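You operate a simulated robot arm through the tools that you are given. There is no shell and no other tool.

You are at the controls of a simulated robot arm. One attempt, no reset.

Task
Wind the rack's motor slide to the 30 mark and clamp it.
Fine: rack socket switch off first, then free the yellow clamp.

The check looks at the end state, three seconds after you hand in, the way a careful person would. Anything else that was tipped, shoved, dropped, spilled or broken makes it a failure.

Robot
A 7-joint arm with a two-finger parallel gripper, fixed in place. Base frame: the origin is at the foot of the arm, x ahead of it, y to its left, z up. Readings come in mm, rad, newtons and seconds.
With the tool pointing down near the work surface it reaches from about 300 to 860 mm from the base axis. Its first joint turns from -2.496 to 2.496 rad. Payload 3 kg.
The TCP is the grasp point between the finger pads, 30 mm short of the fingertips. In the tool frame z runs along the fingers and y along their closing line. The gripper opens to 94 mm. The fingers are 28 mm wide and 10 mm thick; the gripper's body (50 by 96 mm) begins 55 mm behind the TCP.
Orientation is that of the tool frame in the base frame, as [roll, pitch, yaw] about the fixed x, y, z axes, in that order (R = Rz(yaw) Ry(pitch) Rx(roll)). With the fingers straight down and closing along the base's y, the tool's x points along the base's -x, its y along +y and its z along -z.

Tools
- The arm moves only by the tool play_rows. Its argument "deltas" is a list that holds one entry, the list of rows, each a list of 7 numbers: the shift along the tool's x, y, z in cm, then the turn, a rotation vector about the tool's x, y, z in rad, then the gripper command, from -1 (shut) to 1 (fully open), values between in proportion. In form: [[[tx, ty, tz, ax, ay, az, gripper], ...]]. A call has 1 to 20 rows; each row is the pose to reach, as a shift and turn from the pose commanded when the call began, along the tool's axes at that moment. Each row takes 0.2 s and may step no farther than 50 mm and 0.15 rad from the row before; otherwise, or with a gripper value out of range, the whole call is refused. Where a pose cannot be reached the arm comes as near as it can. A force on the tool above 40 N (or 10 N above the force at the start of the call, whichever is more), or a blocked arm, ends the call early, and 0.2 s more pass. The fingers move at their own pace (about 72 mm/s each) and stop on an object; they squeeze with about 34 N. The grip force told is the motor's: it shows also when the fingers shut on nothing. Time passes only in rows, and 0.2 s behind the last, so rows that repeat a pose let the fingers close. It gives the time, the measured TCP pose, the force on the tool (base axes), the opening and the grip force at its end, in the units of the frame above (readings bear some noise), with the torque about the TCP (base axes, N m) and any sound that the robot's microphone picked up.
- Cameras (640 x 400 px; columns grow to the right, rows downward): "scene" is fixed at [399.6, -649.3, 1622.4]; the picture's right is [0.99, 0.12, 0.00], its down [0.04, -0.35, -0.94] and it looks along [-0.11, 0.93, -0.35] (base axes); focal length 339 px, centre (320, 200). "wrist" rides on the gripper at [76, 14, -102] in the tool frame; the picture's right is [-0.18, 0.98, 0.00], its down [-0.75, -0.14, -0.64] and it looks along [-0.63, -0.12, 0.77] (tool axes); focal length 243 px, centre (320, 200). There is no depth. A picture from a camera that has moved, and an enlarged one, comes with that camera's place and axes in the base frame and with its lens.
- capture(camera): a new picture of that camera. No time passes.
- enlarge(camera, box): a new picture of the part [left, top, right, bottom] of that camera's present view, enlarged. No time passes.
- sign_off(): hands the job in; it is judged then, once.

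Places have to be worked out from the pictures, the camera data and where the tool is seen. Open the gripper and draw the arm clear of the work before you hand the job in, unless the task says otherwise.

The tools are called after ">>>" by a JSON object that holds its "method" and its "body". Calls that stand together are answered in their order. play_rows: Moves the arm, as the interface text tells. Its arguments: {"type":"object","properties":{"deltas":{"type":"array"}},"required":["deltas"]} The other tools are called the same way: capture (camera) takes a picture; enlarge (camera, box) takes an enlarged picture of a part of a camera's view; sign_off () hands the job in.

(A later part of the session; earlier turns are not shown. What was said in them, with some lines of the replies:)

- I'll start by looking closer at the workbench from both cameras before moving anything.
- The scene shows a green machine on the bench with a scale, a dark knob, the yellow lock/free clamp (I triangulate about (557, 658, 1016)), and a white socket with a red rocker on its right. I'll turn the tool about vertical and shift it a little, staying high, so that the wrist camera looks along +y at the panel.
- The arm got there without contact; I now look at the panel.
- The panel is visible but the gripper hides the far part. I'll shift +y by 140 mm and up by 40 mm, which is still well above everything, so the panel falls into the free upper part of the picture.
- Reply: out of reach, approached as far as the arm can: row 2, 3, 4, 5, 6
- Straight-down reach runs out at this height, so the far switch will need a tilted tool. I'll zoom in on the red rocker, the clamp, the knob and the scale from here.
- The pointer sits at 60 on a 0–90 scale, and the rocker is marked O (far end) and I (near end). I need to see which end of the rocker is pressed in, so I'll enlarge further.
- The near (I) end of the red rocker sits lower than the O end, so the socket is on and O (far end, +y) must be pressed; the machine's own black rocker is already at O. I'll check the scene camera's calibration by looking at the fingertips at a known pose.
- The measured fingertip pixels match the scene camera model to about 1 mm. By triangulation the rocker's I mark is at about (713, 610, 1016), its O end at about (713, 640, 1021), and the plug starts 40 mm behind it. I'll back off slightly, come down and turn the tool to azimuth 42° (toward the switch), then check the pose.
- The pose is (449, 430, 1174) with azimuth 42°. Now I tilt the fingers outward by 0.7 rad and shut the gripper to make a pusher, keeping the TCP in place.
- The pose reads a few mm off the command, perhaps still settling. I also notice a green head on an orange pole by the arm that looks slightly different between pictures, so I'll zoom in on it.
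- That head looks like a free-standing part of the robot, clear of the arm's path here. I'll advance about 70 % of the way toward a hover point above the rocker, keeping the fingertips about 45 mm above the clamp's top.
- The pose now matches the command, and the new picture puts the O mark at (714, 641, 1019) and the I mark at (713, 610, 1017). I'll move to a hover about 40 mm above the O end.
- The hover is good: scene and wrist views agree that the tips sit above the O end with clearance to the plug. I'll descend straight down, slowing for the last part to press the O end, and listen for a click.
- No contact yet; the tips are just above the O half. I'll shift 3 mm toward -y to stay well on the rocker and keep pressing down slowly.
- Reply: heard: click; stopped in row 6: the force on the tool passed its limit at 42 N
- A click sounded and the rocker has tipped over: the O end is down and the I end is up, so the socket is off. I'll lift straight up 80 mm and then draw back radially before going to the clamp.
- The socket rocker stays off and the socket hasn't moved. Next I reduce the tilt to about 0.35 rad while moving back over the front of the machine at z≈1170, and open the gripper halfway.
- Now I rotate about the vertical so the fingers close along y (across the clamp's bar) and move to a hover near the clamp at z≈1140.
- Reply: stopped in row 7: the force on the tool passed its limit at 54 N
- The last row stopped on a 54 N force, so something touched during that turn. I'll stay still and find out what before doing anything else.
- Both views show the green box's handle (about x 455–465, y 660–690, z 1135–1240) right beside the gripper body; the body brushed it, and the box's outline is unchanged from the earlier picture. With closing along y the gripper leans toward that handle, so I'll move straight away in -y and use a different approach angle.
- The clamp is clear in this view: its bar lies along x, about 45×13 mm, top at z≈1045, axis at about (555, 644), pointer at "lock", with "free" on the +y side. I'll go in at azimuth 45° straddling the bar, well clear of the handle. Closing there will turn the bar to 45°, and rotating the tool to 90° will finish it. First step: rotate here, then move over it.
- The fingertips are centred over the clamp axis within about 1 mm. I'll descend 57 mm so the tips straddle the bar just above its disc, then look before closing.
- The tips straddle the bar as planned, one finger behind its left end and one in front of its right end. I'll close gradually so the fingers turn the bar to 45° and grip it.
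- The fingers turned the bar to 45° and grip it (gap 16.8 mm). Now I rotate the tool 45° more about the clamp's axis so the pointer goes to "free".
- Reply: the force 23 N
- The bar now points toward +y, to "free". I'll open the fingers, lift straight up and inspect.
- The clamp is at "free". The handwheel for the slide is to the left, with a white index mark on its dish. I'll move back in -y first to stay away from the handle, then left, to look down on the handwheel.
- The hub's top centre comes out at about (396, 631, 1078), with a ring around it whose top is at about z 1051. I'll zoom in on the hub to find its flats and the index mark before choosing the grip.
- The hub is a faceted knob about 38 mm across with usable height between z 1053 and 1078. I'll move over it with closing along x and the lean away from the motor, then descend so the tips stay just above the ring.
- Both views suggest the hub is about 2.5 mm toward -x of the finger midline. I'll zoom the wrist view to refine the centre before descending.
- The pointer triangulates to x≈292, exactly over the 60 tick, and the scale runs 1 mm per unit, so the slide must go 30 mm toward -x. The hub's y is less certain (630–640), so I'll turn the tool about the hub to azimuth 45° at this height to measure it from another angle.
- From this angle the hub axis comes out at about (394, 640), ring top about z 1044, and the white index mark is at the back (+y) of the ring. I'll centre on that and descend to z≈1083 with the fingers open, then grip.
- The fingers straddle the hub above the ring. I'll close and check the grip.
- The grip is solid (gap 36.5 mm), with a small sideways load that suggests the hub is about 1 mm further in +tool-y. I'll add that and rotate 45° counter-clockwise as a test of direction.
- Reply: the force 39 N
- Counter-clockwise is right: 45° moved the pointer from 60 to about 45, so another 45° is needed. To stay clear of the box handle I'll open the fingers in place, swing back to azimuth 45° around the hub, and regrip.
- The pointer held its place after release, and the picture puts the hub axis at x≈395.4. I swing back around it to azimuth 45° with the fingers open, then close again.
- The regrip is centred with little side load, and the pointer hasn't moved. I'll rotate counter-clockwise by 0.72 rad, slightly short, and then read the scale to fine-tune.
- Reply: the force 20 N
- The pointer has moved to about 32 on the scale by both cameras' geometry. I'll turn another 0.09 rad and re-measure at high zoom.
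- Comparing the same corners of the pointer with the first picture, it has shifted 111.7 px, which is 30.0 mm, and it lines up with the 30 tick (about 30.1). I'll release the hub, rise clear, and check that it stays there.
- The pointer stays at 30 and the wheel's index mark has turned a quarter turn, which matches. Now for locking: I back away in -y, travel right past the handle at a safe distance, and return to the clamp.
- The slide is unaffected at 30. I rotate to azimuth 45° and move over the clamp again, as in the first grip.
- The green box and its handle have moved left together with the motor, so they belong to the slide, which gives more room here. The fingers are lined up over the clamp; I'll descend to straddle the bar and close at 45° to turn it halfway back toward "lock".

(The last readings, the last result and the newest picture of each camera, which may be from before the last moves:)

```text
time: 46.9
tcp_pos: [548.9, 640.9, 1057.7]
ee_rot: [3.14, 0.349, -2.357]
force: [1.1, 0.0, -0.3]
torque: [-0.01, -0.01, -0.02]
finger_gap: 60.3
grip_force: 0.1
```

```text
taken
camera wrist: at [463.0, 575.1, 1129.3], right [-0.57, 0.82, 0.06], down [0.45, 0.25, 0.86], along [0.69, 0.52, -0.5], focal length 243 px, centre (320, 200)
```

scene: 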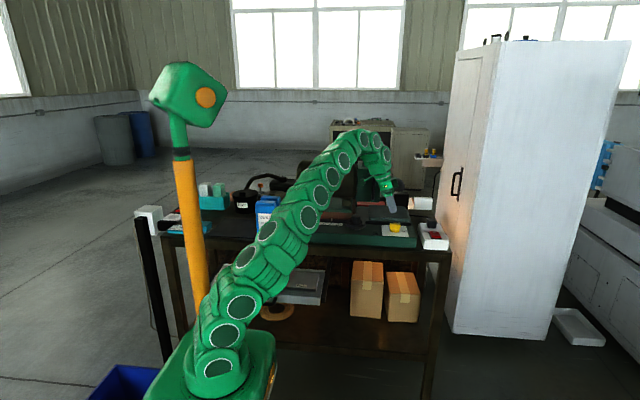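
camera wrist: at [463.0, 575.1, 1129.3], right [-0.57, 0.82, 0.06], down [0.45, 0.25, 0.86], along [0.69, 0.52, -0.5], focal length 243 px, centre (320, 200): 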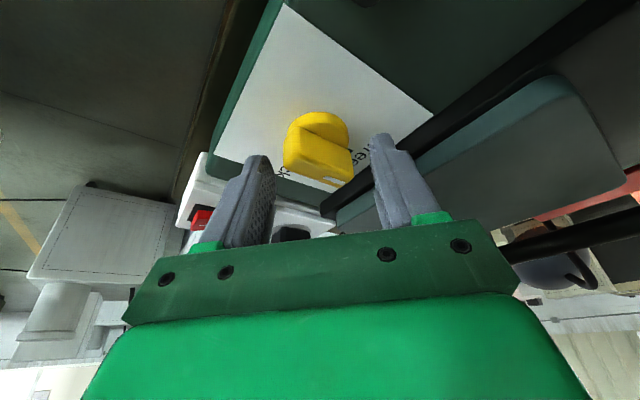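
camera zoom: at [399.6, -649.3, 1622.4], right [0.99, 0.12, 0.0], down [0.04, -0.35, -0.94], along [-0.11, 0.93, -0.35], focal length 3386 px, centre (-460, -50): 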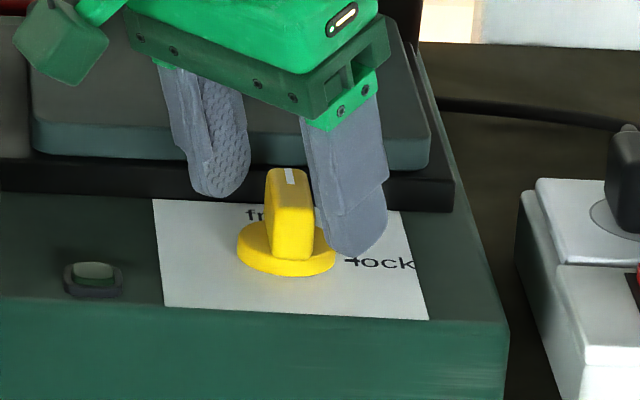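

The bar sits centred between the fingers. Closing now should swing it clockwise to 45°.

>>> {"method": "play_rows", "body": {"deltas": [[[0, 0, 0, 0, 0, 0, 0.1], [0, 0, 0, 0, 0, 0, -0.1], [0, 0, 0, 0, 0, 0, -0.25], [0, 0, 0, 0, 0, 0, -0.4], [0, 0, 0, 0, 0, 0, -0.55], [0, 0, 0, 0, 0, 0, -0.7], [0, 0, 0, 0, 0, 0, -1], [0, 0, 0, 0, 0, 0, -1]]]}}

>>> {"method": "enlarge", "body": {"camera": "scene", "box": [366, 205, 430, 245]}}

>>> {"method": "capture", "body": {"camera": "wrist"}}

```text
time: 48.7
tcp_pos: [549.9, 640.5, 1057.4]
ee_rot: [-3.141, 0.349, -2.359]
force: [0.6, -3.5, 1.1]
torque: [-0.15, 0.14, -0.01]
finger_gap: 16.8
grip_force: 44.8
```

```text
10.00 times, centred on (398, 225) of scene
camera zoom: at [399.6, -649.3, 1622.4], right [0.99, 0.12, 0.0], down [0.04, -0.35, -0.94], along [-0.11, 0.93, -0.35], focal length 3386 px, centre (-460, -50)
```

zoom: 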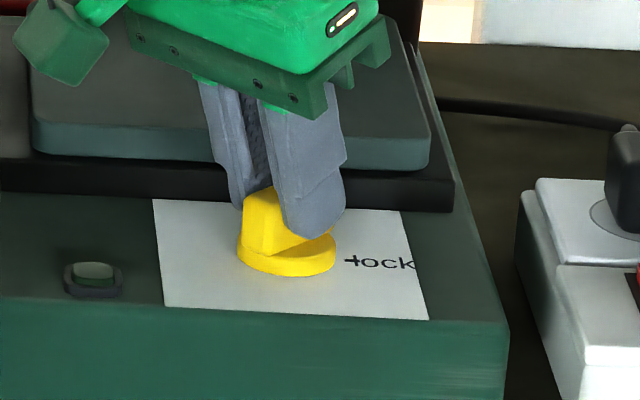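

```text
taken
camera wrist: at [463.1, 575.0, 1129.3], right [-0.57, 0.82, 0.06], down [0.45, 0.24, 0.86], along [0.69, 0.52, -0.5], focal length 243 px, centre (320, 200)
```

wrist: 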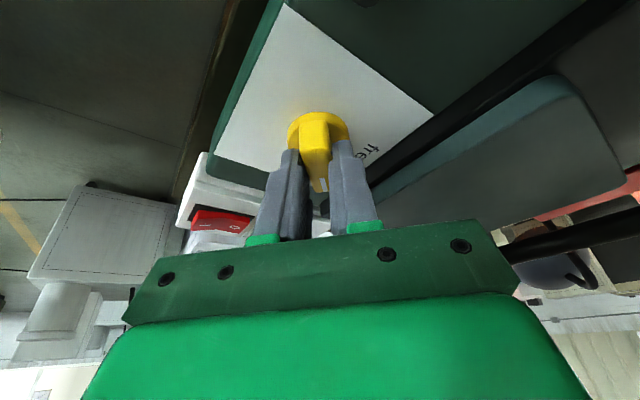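

The bar is at 45° and gripped with almost no side load. I'll carry it gripped another 30° clockwise (to 15° short of lock), which keeps the camera arm clear of the handle's new position.

>>> {"method": "play_rows", "body": {"deltas": [[[-0.007, 0.111, 0.002, 0.0445, 0, 0.1222, -1], [-0.027, 0.221, 0.01, 0.0889, 0, 0.2444, -1], [-0.061, 0.327, 0.022, 0.1334, 0, 0.3666, -1], [-0.108, 0.43, 0.039, 0.179, 0, 0.492, -1], [-0.108, 0.43, 0.039, 0.179, 0, 0.492, -1]]]}}

>>> {"method": "enlarge", "body": {"camera": "scene", "box": [340, 180, 436, 240]}}

>>> {"method": "capture", "body": {"camera": "wrist"}}

```text
time: 49.9
tcp_pos: [546.9, 645.0, 1056.8]
ee_rot: [-3.14, 0.35, -2.881]
force: [-7.1, -17.6, -9.7]
torque: [-0.4, 0.68, -0.15]
finger_gap: 16.7
grip_force: 44.9
```

```text
6.67 times, centred on (388, 210) of scene
camera zoom: at [399.6, -649.3, 1622.4], right [0.99, 0.12, 0.0], down [0.04, -0.35, -0.94], along [-0.11, 0.93, -0.35], focal length 2258 px, centre (-133, 133)
```

zoom: 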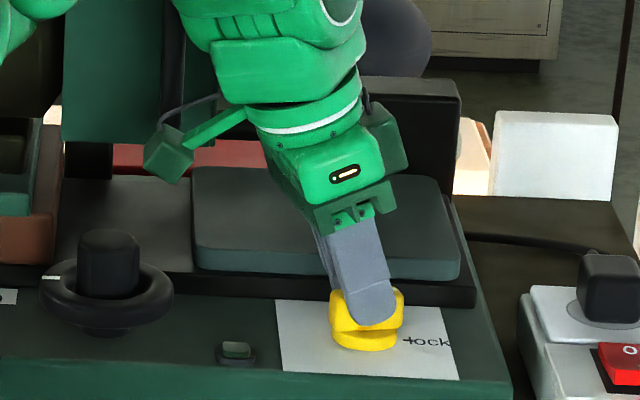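

```text
taken
camera wrist: at [439.9, 630.7, 1129.4], right [-0.08, 0.99, 0.06], down [0.51, -0.01, 0.86], along [0.86, 0.1, -0.5], focal length 243 px, centre (320, 200)
```

wrist: 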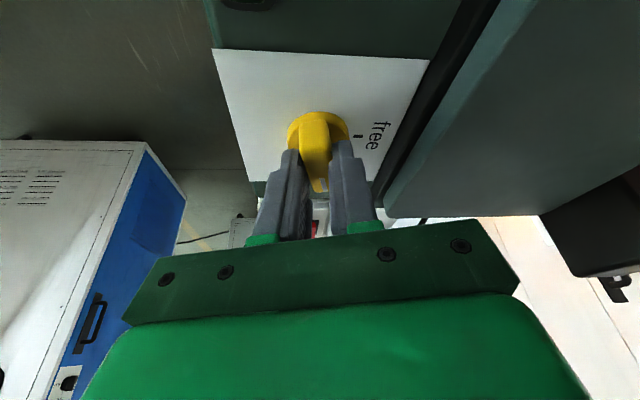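

The bar is now at about 15°. To finish squarely at lock I'll release, lift, and take a new pose with the fingers closing exactly along y, leaning mostly toward -y so the camera arm clears the handle.

>>> {"method": "play_rows", "body": {"deltas": [[[0, 0, 0, 0, 0, 0, -0.4], [0, 0, 0, 0, 0, 0, -0.1], [0, 0, 0, 0, 0, 0, -0.1], [-0.69, 0, -1.88, 0, 0, 0, -0.1], [-1.54, 0, -4.23, 0, 0, 0, -0.1], [-1.54, 0, -4.23, 0, 0, 0, -0.1]]]}}

>>> {"method": "enlarge", "body": {"camera": "scene", "box": [366, 205, 430, 245]}}

>>> {"method": "capture", "body": {"camera": "wrist"}}

```text
time: 51.3
tcp_pos: [546.4, 644.2, 1103.4]
ee_rot: [-3.14, 0.35, -2.882]
force: [-0.7, 0.5, 0.5]
torque: [0.01, 0.0, 0.01]
finger_gap: 42.2
grip_force: 0.1
```

```text
10.00 times, centred on (398, 225) of scene
camera zoom: at [399.6, -649.3, 1622.4], right [0.99, 0.12, 0.0], down [0.04, -0.35, -0.94], along [-0.11, 0.93, -0.35], focal length 3386 px, centre (-460, -50)
```

zoom: 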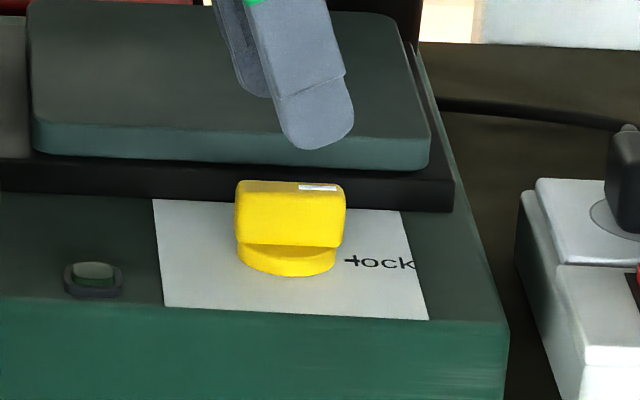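

```text
taken
camera wrist: at [439.5, 630.9, 1174.8], right [-0.09, 0.99, 0.06], down [0.51, -0.01, 0.86], along [0.86, 0.1, -0.5], focal length 243 px, centre (320, 200)
```

wrist: 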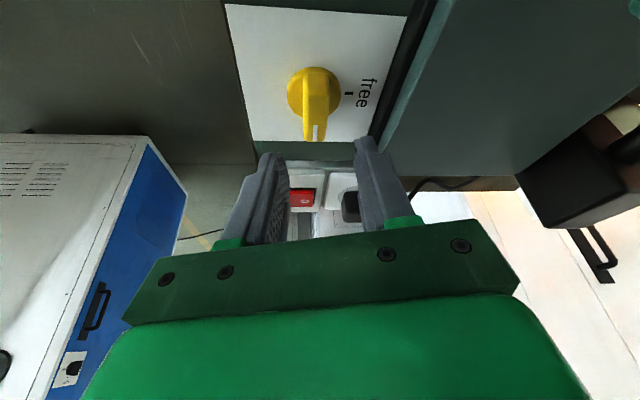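

In the scene view the bar looks nearer to lock than 15°. I'll zoom in to measure its angle.

>>> {"method": "enlarge", "body": {"camera": "scene", "box": [382, 218, 414, 238]}}

>>> {"method": "enlarge", "body": {"camera": "wrist", "box": [220, 0, 420, 150]}}

```text
16.00 times, centred on (398, 228) of scene
camera zoom: at [399.6, -649.3, 1622.4], right [0.99, 0.12, 0.0], down [0.04, -0.35, -0.94], along [-0.11, 0.93, -0.35], focal length 5418 px, centre (-928, -248)
```

zoom: 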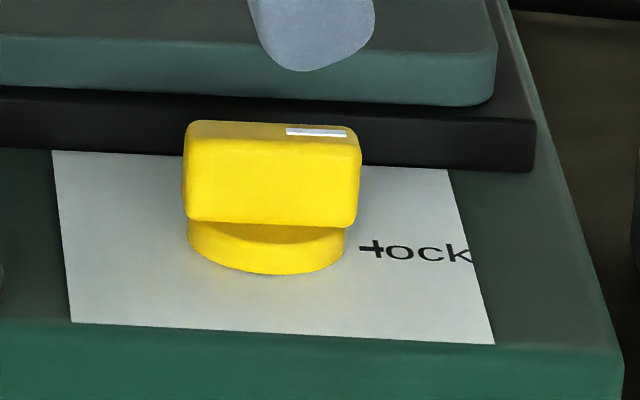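

```text
2.67 times, centred on (320, 75) of wrist
camera zoom: at [439.5, 630.9, 1174.8], right [-0.09, 0.99, 0.06], down [0.51, -0.01, 0.86], along [0.86, 0.1, -0.5], focal length 647 px, centre (320, 533)
```

zoom: 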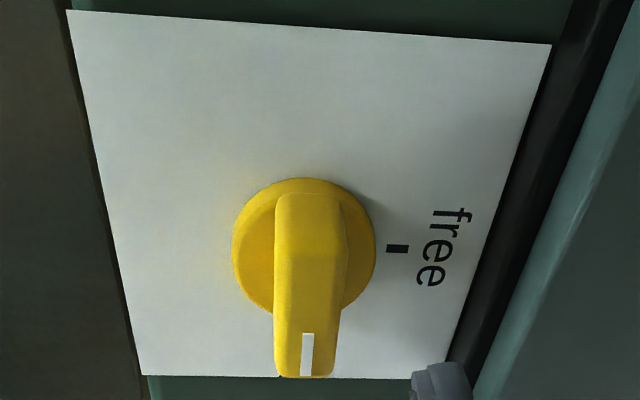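

The bar's edges and white mark fall within a pixel of where they were in the very first picture, so the clamp snapped home to "lock" on release. I'll confirm with the identical crop I took at the start, and recheck the scale and the socket switch.

>>> {"method": "enlarge", "body": {"camera": "scene", "box": [366, 222, 414, 240]}}

>>> {"method": "enlarge", "body": {"camera": "scene", "box": [308, 212, 340, 232]}}

>>> {"method": "enlarge", "body": {"camera": "scene", "box": [424, 224, 448, 239]}}

```text
13.33 times, centred on (390, 231) of scene
camera zoom: at [399.6, -649.3, 1622.4], right [0.99, 0.12, 0.0], down [0.04, -0.35, -0.94], along [-0.11, 0.93, -0.35], focal length 4515 px, centre (-613, -213)
```

zoom: 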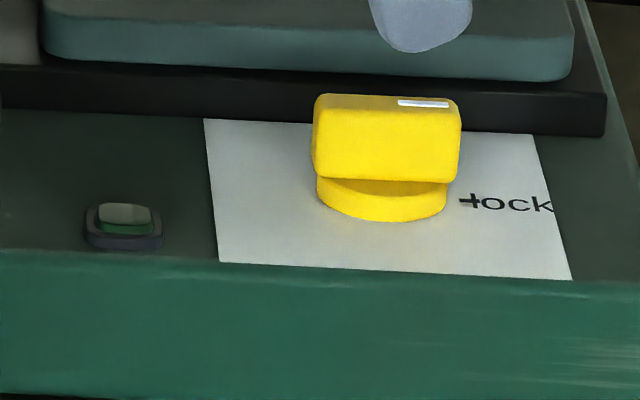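

```text
16.00 times, centred on (324, 222) of scene
camera zoom: at [399.6, -649.3, 1622.4], right [0.99, 0.12, 0.0], down [0.04, -0.35, -0.94], along [-0.11, 0.93, -0.35], focal length 5418 px, centre (256, -152)
```

zoom: 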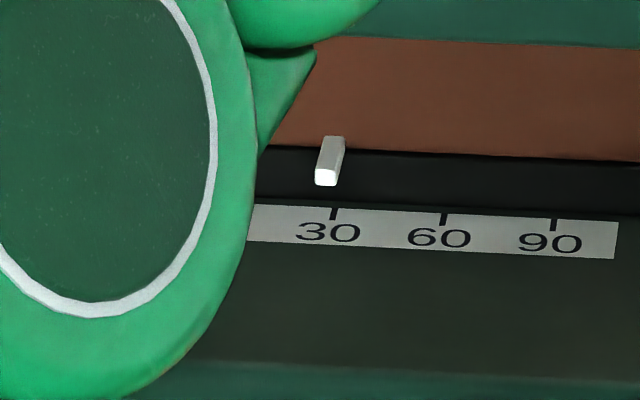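

```text
16.00 times, centred on (436, 232) of scene
camera zoom: at [399.6, -649.3, 1622.4], right [0.99, 0.12, 0.0], down [0.04, -0.35, -0.94], along [-0.11, 0.93, -0.35], focal length 5418 px, centre (-1536, -304)
```

zoom: 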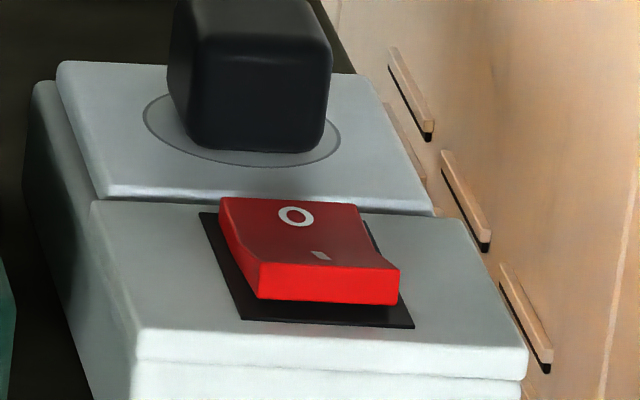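

All three crops check out: clamp back exactly at its original "lock" position, pointer at 30, rocker off. I'll back away in -y, turn the tool, and then take a parallax-free look at the pointer from straight in front.

>>> {"method": "play_rows", "body": {"deltas": [[[0.2, -3.8, -2.0, 0, 0, 0, -0.1], [0.56, -7.73, -4.46, 0, 0, 0, -0.1], [0.56, -7.73, -4.46, -0.05, 0, -0.137, -0.1], [0.56, -7.73, -4.46, -0.1, 0, -0.274, -0.1], [0.56, -7.73, -4.46, -0.15, 0, -0.411, -0.1], [0.56, -7.73, -4.46, -0.2, 0, -0.547, -0.1], [0.56, -7.73, -4.46, -0.25, 0, -0.684, -0.1], [0.56, -7.73, -4.46, -0.3, 0, -0.821, -0.1], [0.56, -7.73, -4.46, -0.35, 0, -0.958, -0.1], [0.56, -7.73, -4.46, -0.4, 0, -1.095, -0.1], [0.56, -7.73, -4.46, -0.4495, 0, -1.2316, -0.1], [0.56, -7.73, -4.46, -0.4495, 0, -1.2316, -0.1]]]}}

```text
time: 53.9
tcp_pos: [547.6, 564.7, 1143.6]
ee_rot: [3.139, 0.348, -1.569]
force: [-0.6, -0.3, 0.1]
torque: [0.03, 0.0, 0.0]
finger_gap: 42.3
grip_force: 0.0
```

Clear of the machine. I move left along -x at z≈1190 so the wrist camera is directly in front of the 30 mark.

>>> {"method": "play_rows", "body": {"deltas": [[[-0.5, 4.2, -1.5, 0, 0, 0, -0.1], [-1.07, 8.6, -3.0, 0, 0, 0, 0], [-1.07, 13.2, -4.4, 0, 0, 0, 0.3], [-1.07, 17.8, -4.4, 0, 0, 0, 0.6], [-1.07, 22.4, -4.4, 0, 0, 0, 1], [-1.07, 27.0, -4.4, 0, 0, 0, 1], [-1.07, 27.0, -4.4, 0, 0, 0, 1]]]}}

>>> {"method": "capture", "body": {"camera": "wrist"}}

>>> {"method": "enlarge", "body": {"camera": "wrist", "box": [270, 60, 390, 150]}}

```text
time: 55.5
tcp_pos: [278.6, 561.4, 1187.4]
ee_rot: [3.142, 0.35, -1.572]
force: [-0.3, -0.4, -0.1]
torque: [-0.05, -0.01, 0.0]
finger_gap: 94.0
grip_force: 0.0
```

```text
taken
camera wrist: at [263.8, 453.3, 1259.0], right [-0.98, 0.17, 0.06], down [0.14, 0.49, 0.86], along [0.12, 0.86, -0.5], focal length 243 px, centre (320, 200)
```

wrist: 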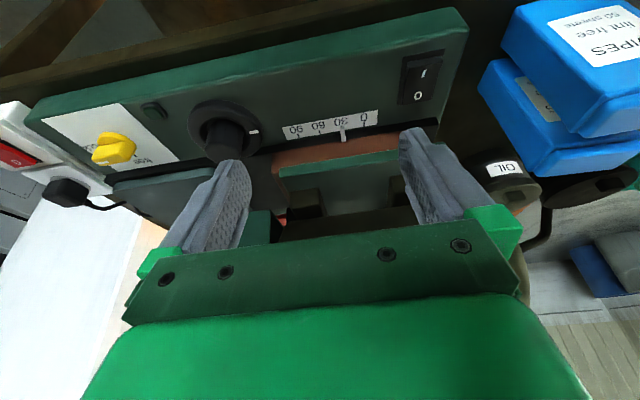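

```text
4.44 times, centred on (330, 105) of wrist
camera zoom: at [263.8, 453.3, 1259.0], right [-0.98, 0.17, 0.06], down [0.14, 0.49, 0.86], along [0.12, 0.86, -0.5], focal length 1078 px, centre (276, 622)
```

zoom: 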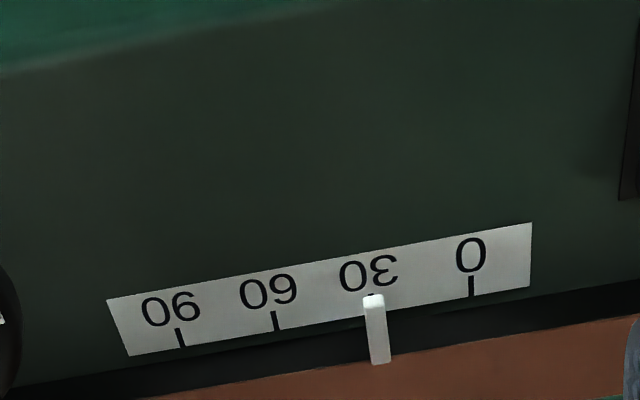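

From straight in front, the pointer covers the 30 tick exactly, midway between the 0 and 60 ticks. I'll draw the arm back and up, gripper open, and take a last look at the whole scene.

>>> {"method": "play_rows", "body": {"deltas": [[[3.2, -0.7, -2.9, 0, 0, 0, 1], [6.4, -1.3, -5.9, 0, 0, 0, 1], [9.5, -2, -8.8, 0, 0, 0, 1], [12.7, -2.7, -11.7, 0, 0, 0, 1], [15.9, -3.3, -14.7, 0, 0, 0, 1], [19.1, -4, -17.6, 0, 0, 0, 1], [19.1, -4, -17.6, 0, 0, 0, 1]]]}}

>>> {"method": "capture", "body": {"camera": "scene"}}

>>> {"method": "enlarge", "body": {"camera": "scene", "box": [220, 140, 460, 290]}}

>>> {"method": "enlarge", "body": {"camera": "scene", "box": [300, 150, 420, 225]}}

```text
time: 57.1
tcp_pos: [320.8, 318.7, 1289.9]
ee_rot: [3.141, 0.349, -1.568]
force: [0.3, -0.2, -0.5]
torque: [0.03, 0.01, 0.0]
finger_gap: 94.0
grip_force: 0.0
```

```text
taken
```

scene: 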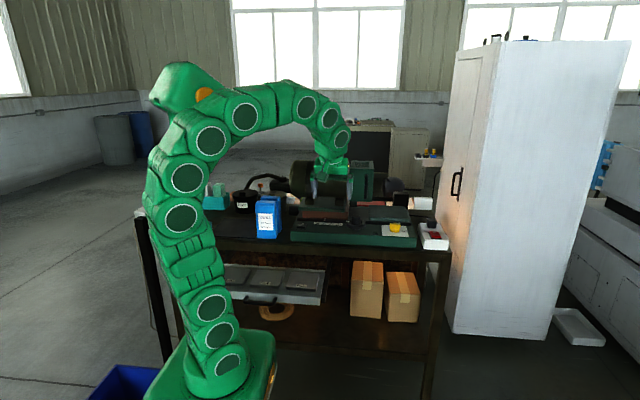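

```text
2.67 times, centred on (340, 215) of scene
camera zoom: at [399.6, -649.3, 1622.4], right [0.99, 0.12, 0.0], down [0.04, -0.35, -0.94], along [-0.11, 0.93, -0.35], focal length 903 px, centre (267, 160)
```

zoom: 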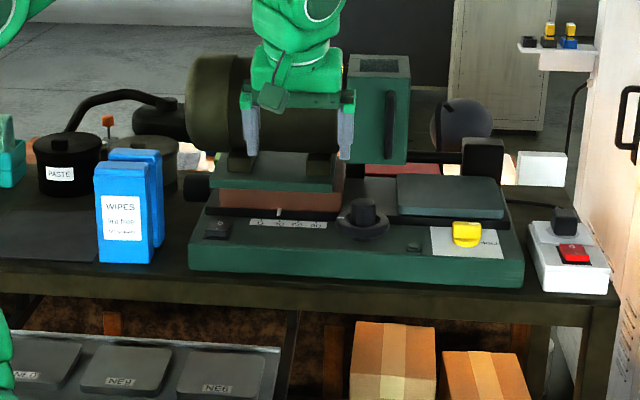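

```text
5.33 times, centred on (360, 188) of scene
camera zoom: at [399.6, -649.3, 1622.4], right [0.99, 0.12, 0.0], down [0.04, -0.35, -0.94], along [-0.11, 0.93, -0.35], focal length 1806 px, centre (107, 267)
```

zoom: 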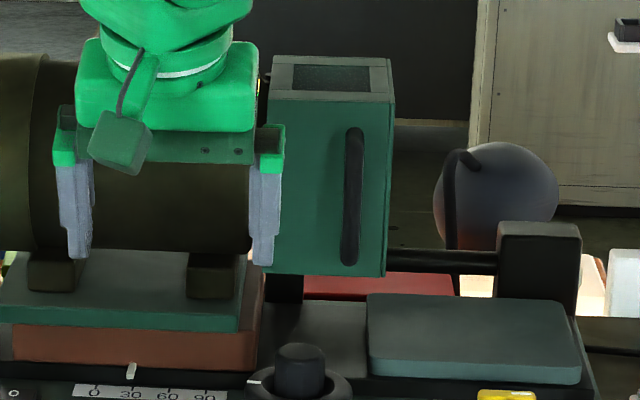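

The motor and its attached box moved left together by 30 mm. The switch is off, the clamp is at lock, everything else on the bench is where it was, and the arm is clear with the gripper open, so I hand the job in.

>>> {"method": "sign_off", "body": {}}

```text
The job is handed in.
```

The motor slide is at the 30 mark and the yellow clamp is back at lock. I handed the job in; no verdict has come back yet.

- **Socket switch:** I pressed the rack socket's red rocker to O first. It clicked, and later pictures show it still off.
- **Clamp freed:** the yellow clamp went to "free" before I touched the handwheel.
- **Slide:** about a quarter turn of the handwheel took the pointer from 60 to 30. Seen from straight in front, it covers the 30 tick, and I put the error at about 0.3 mm or less.
- **Clamp locked:** I turned it back to within about 15° of lock, and it snapped the rest of the way when I let go. Its final position matches the first picture of it.

While I was lining up on the clamp, the gripper bumped something and the force reading reached 54 N. It was most likely the handle of the green box. I backed off at once; the box had not visibly moved. That box later moved 30 mm with the motor, so it appears to be part of the slide.

Nothing else on the bench looks disturbed. The arm is drawn back with the gripper open.
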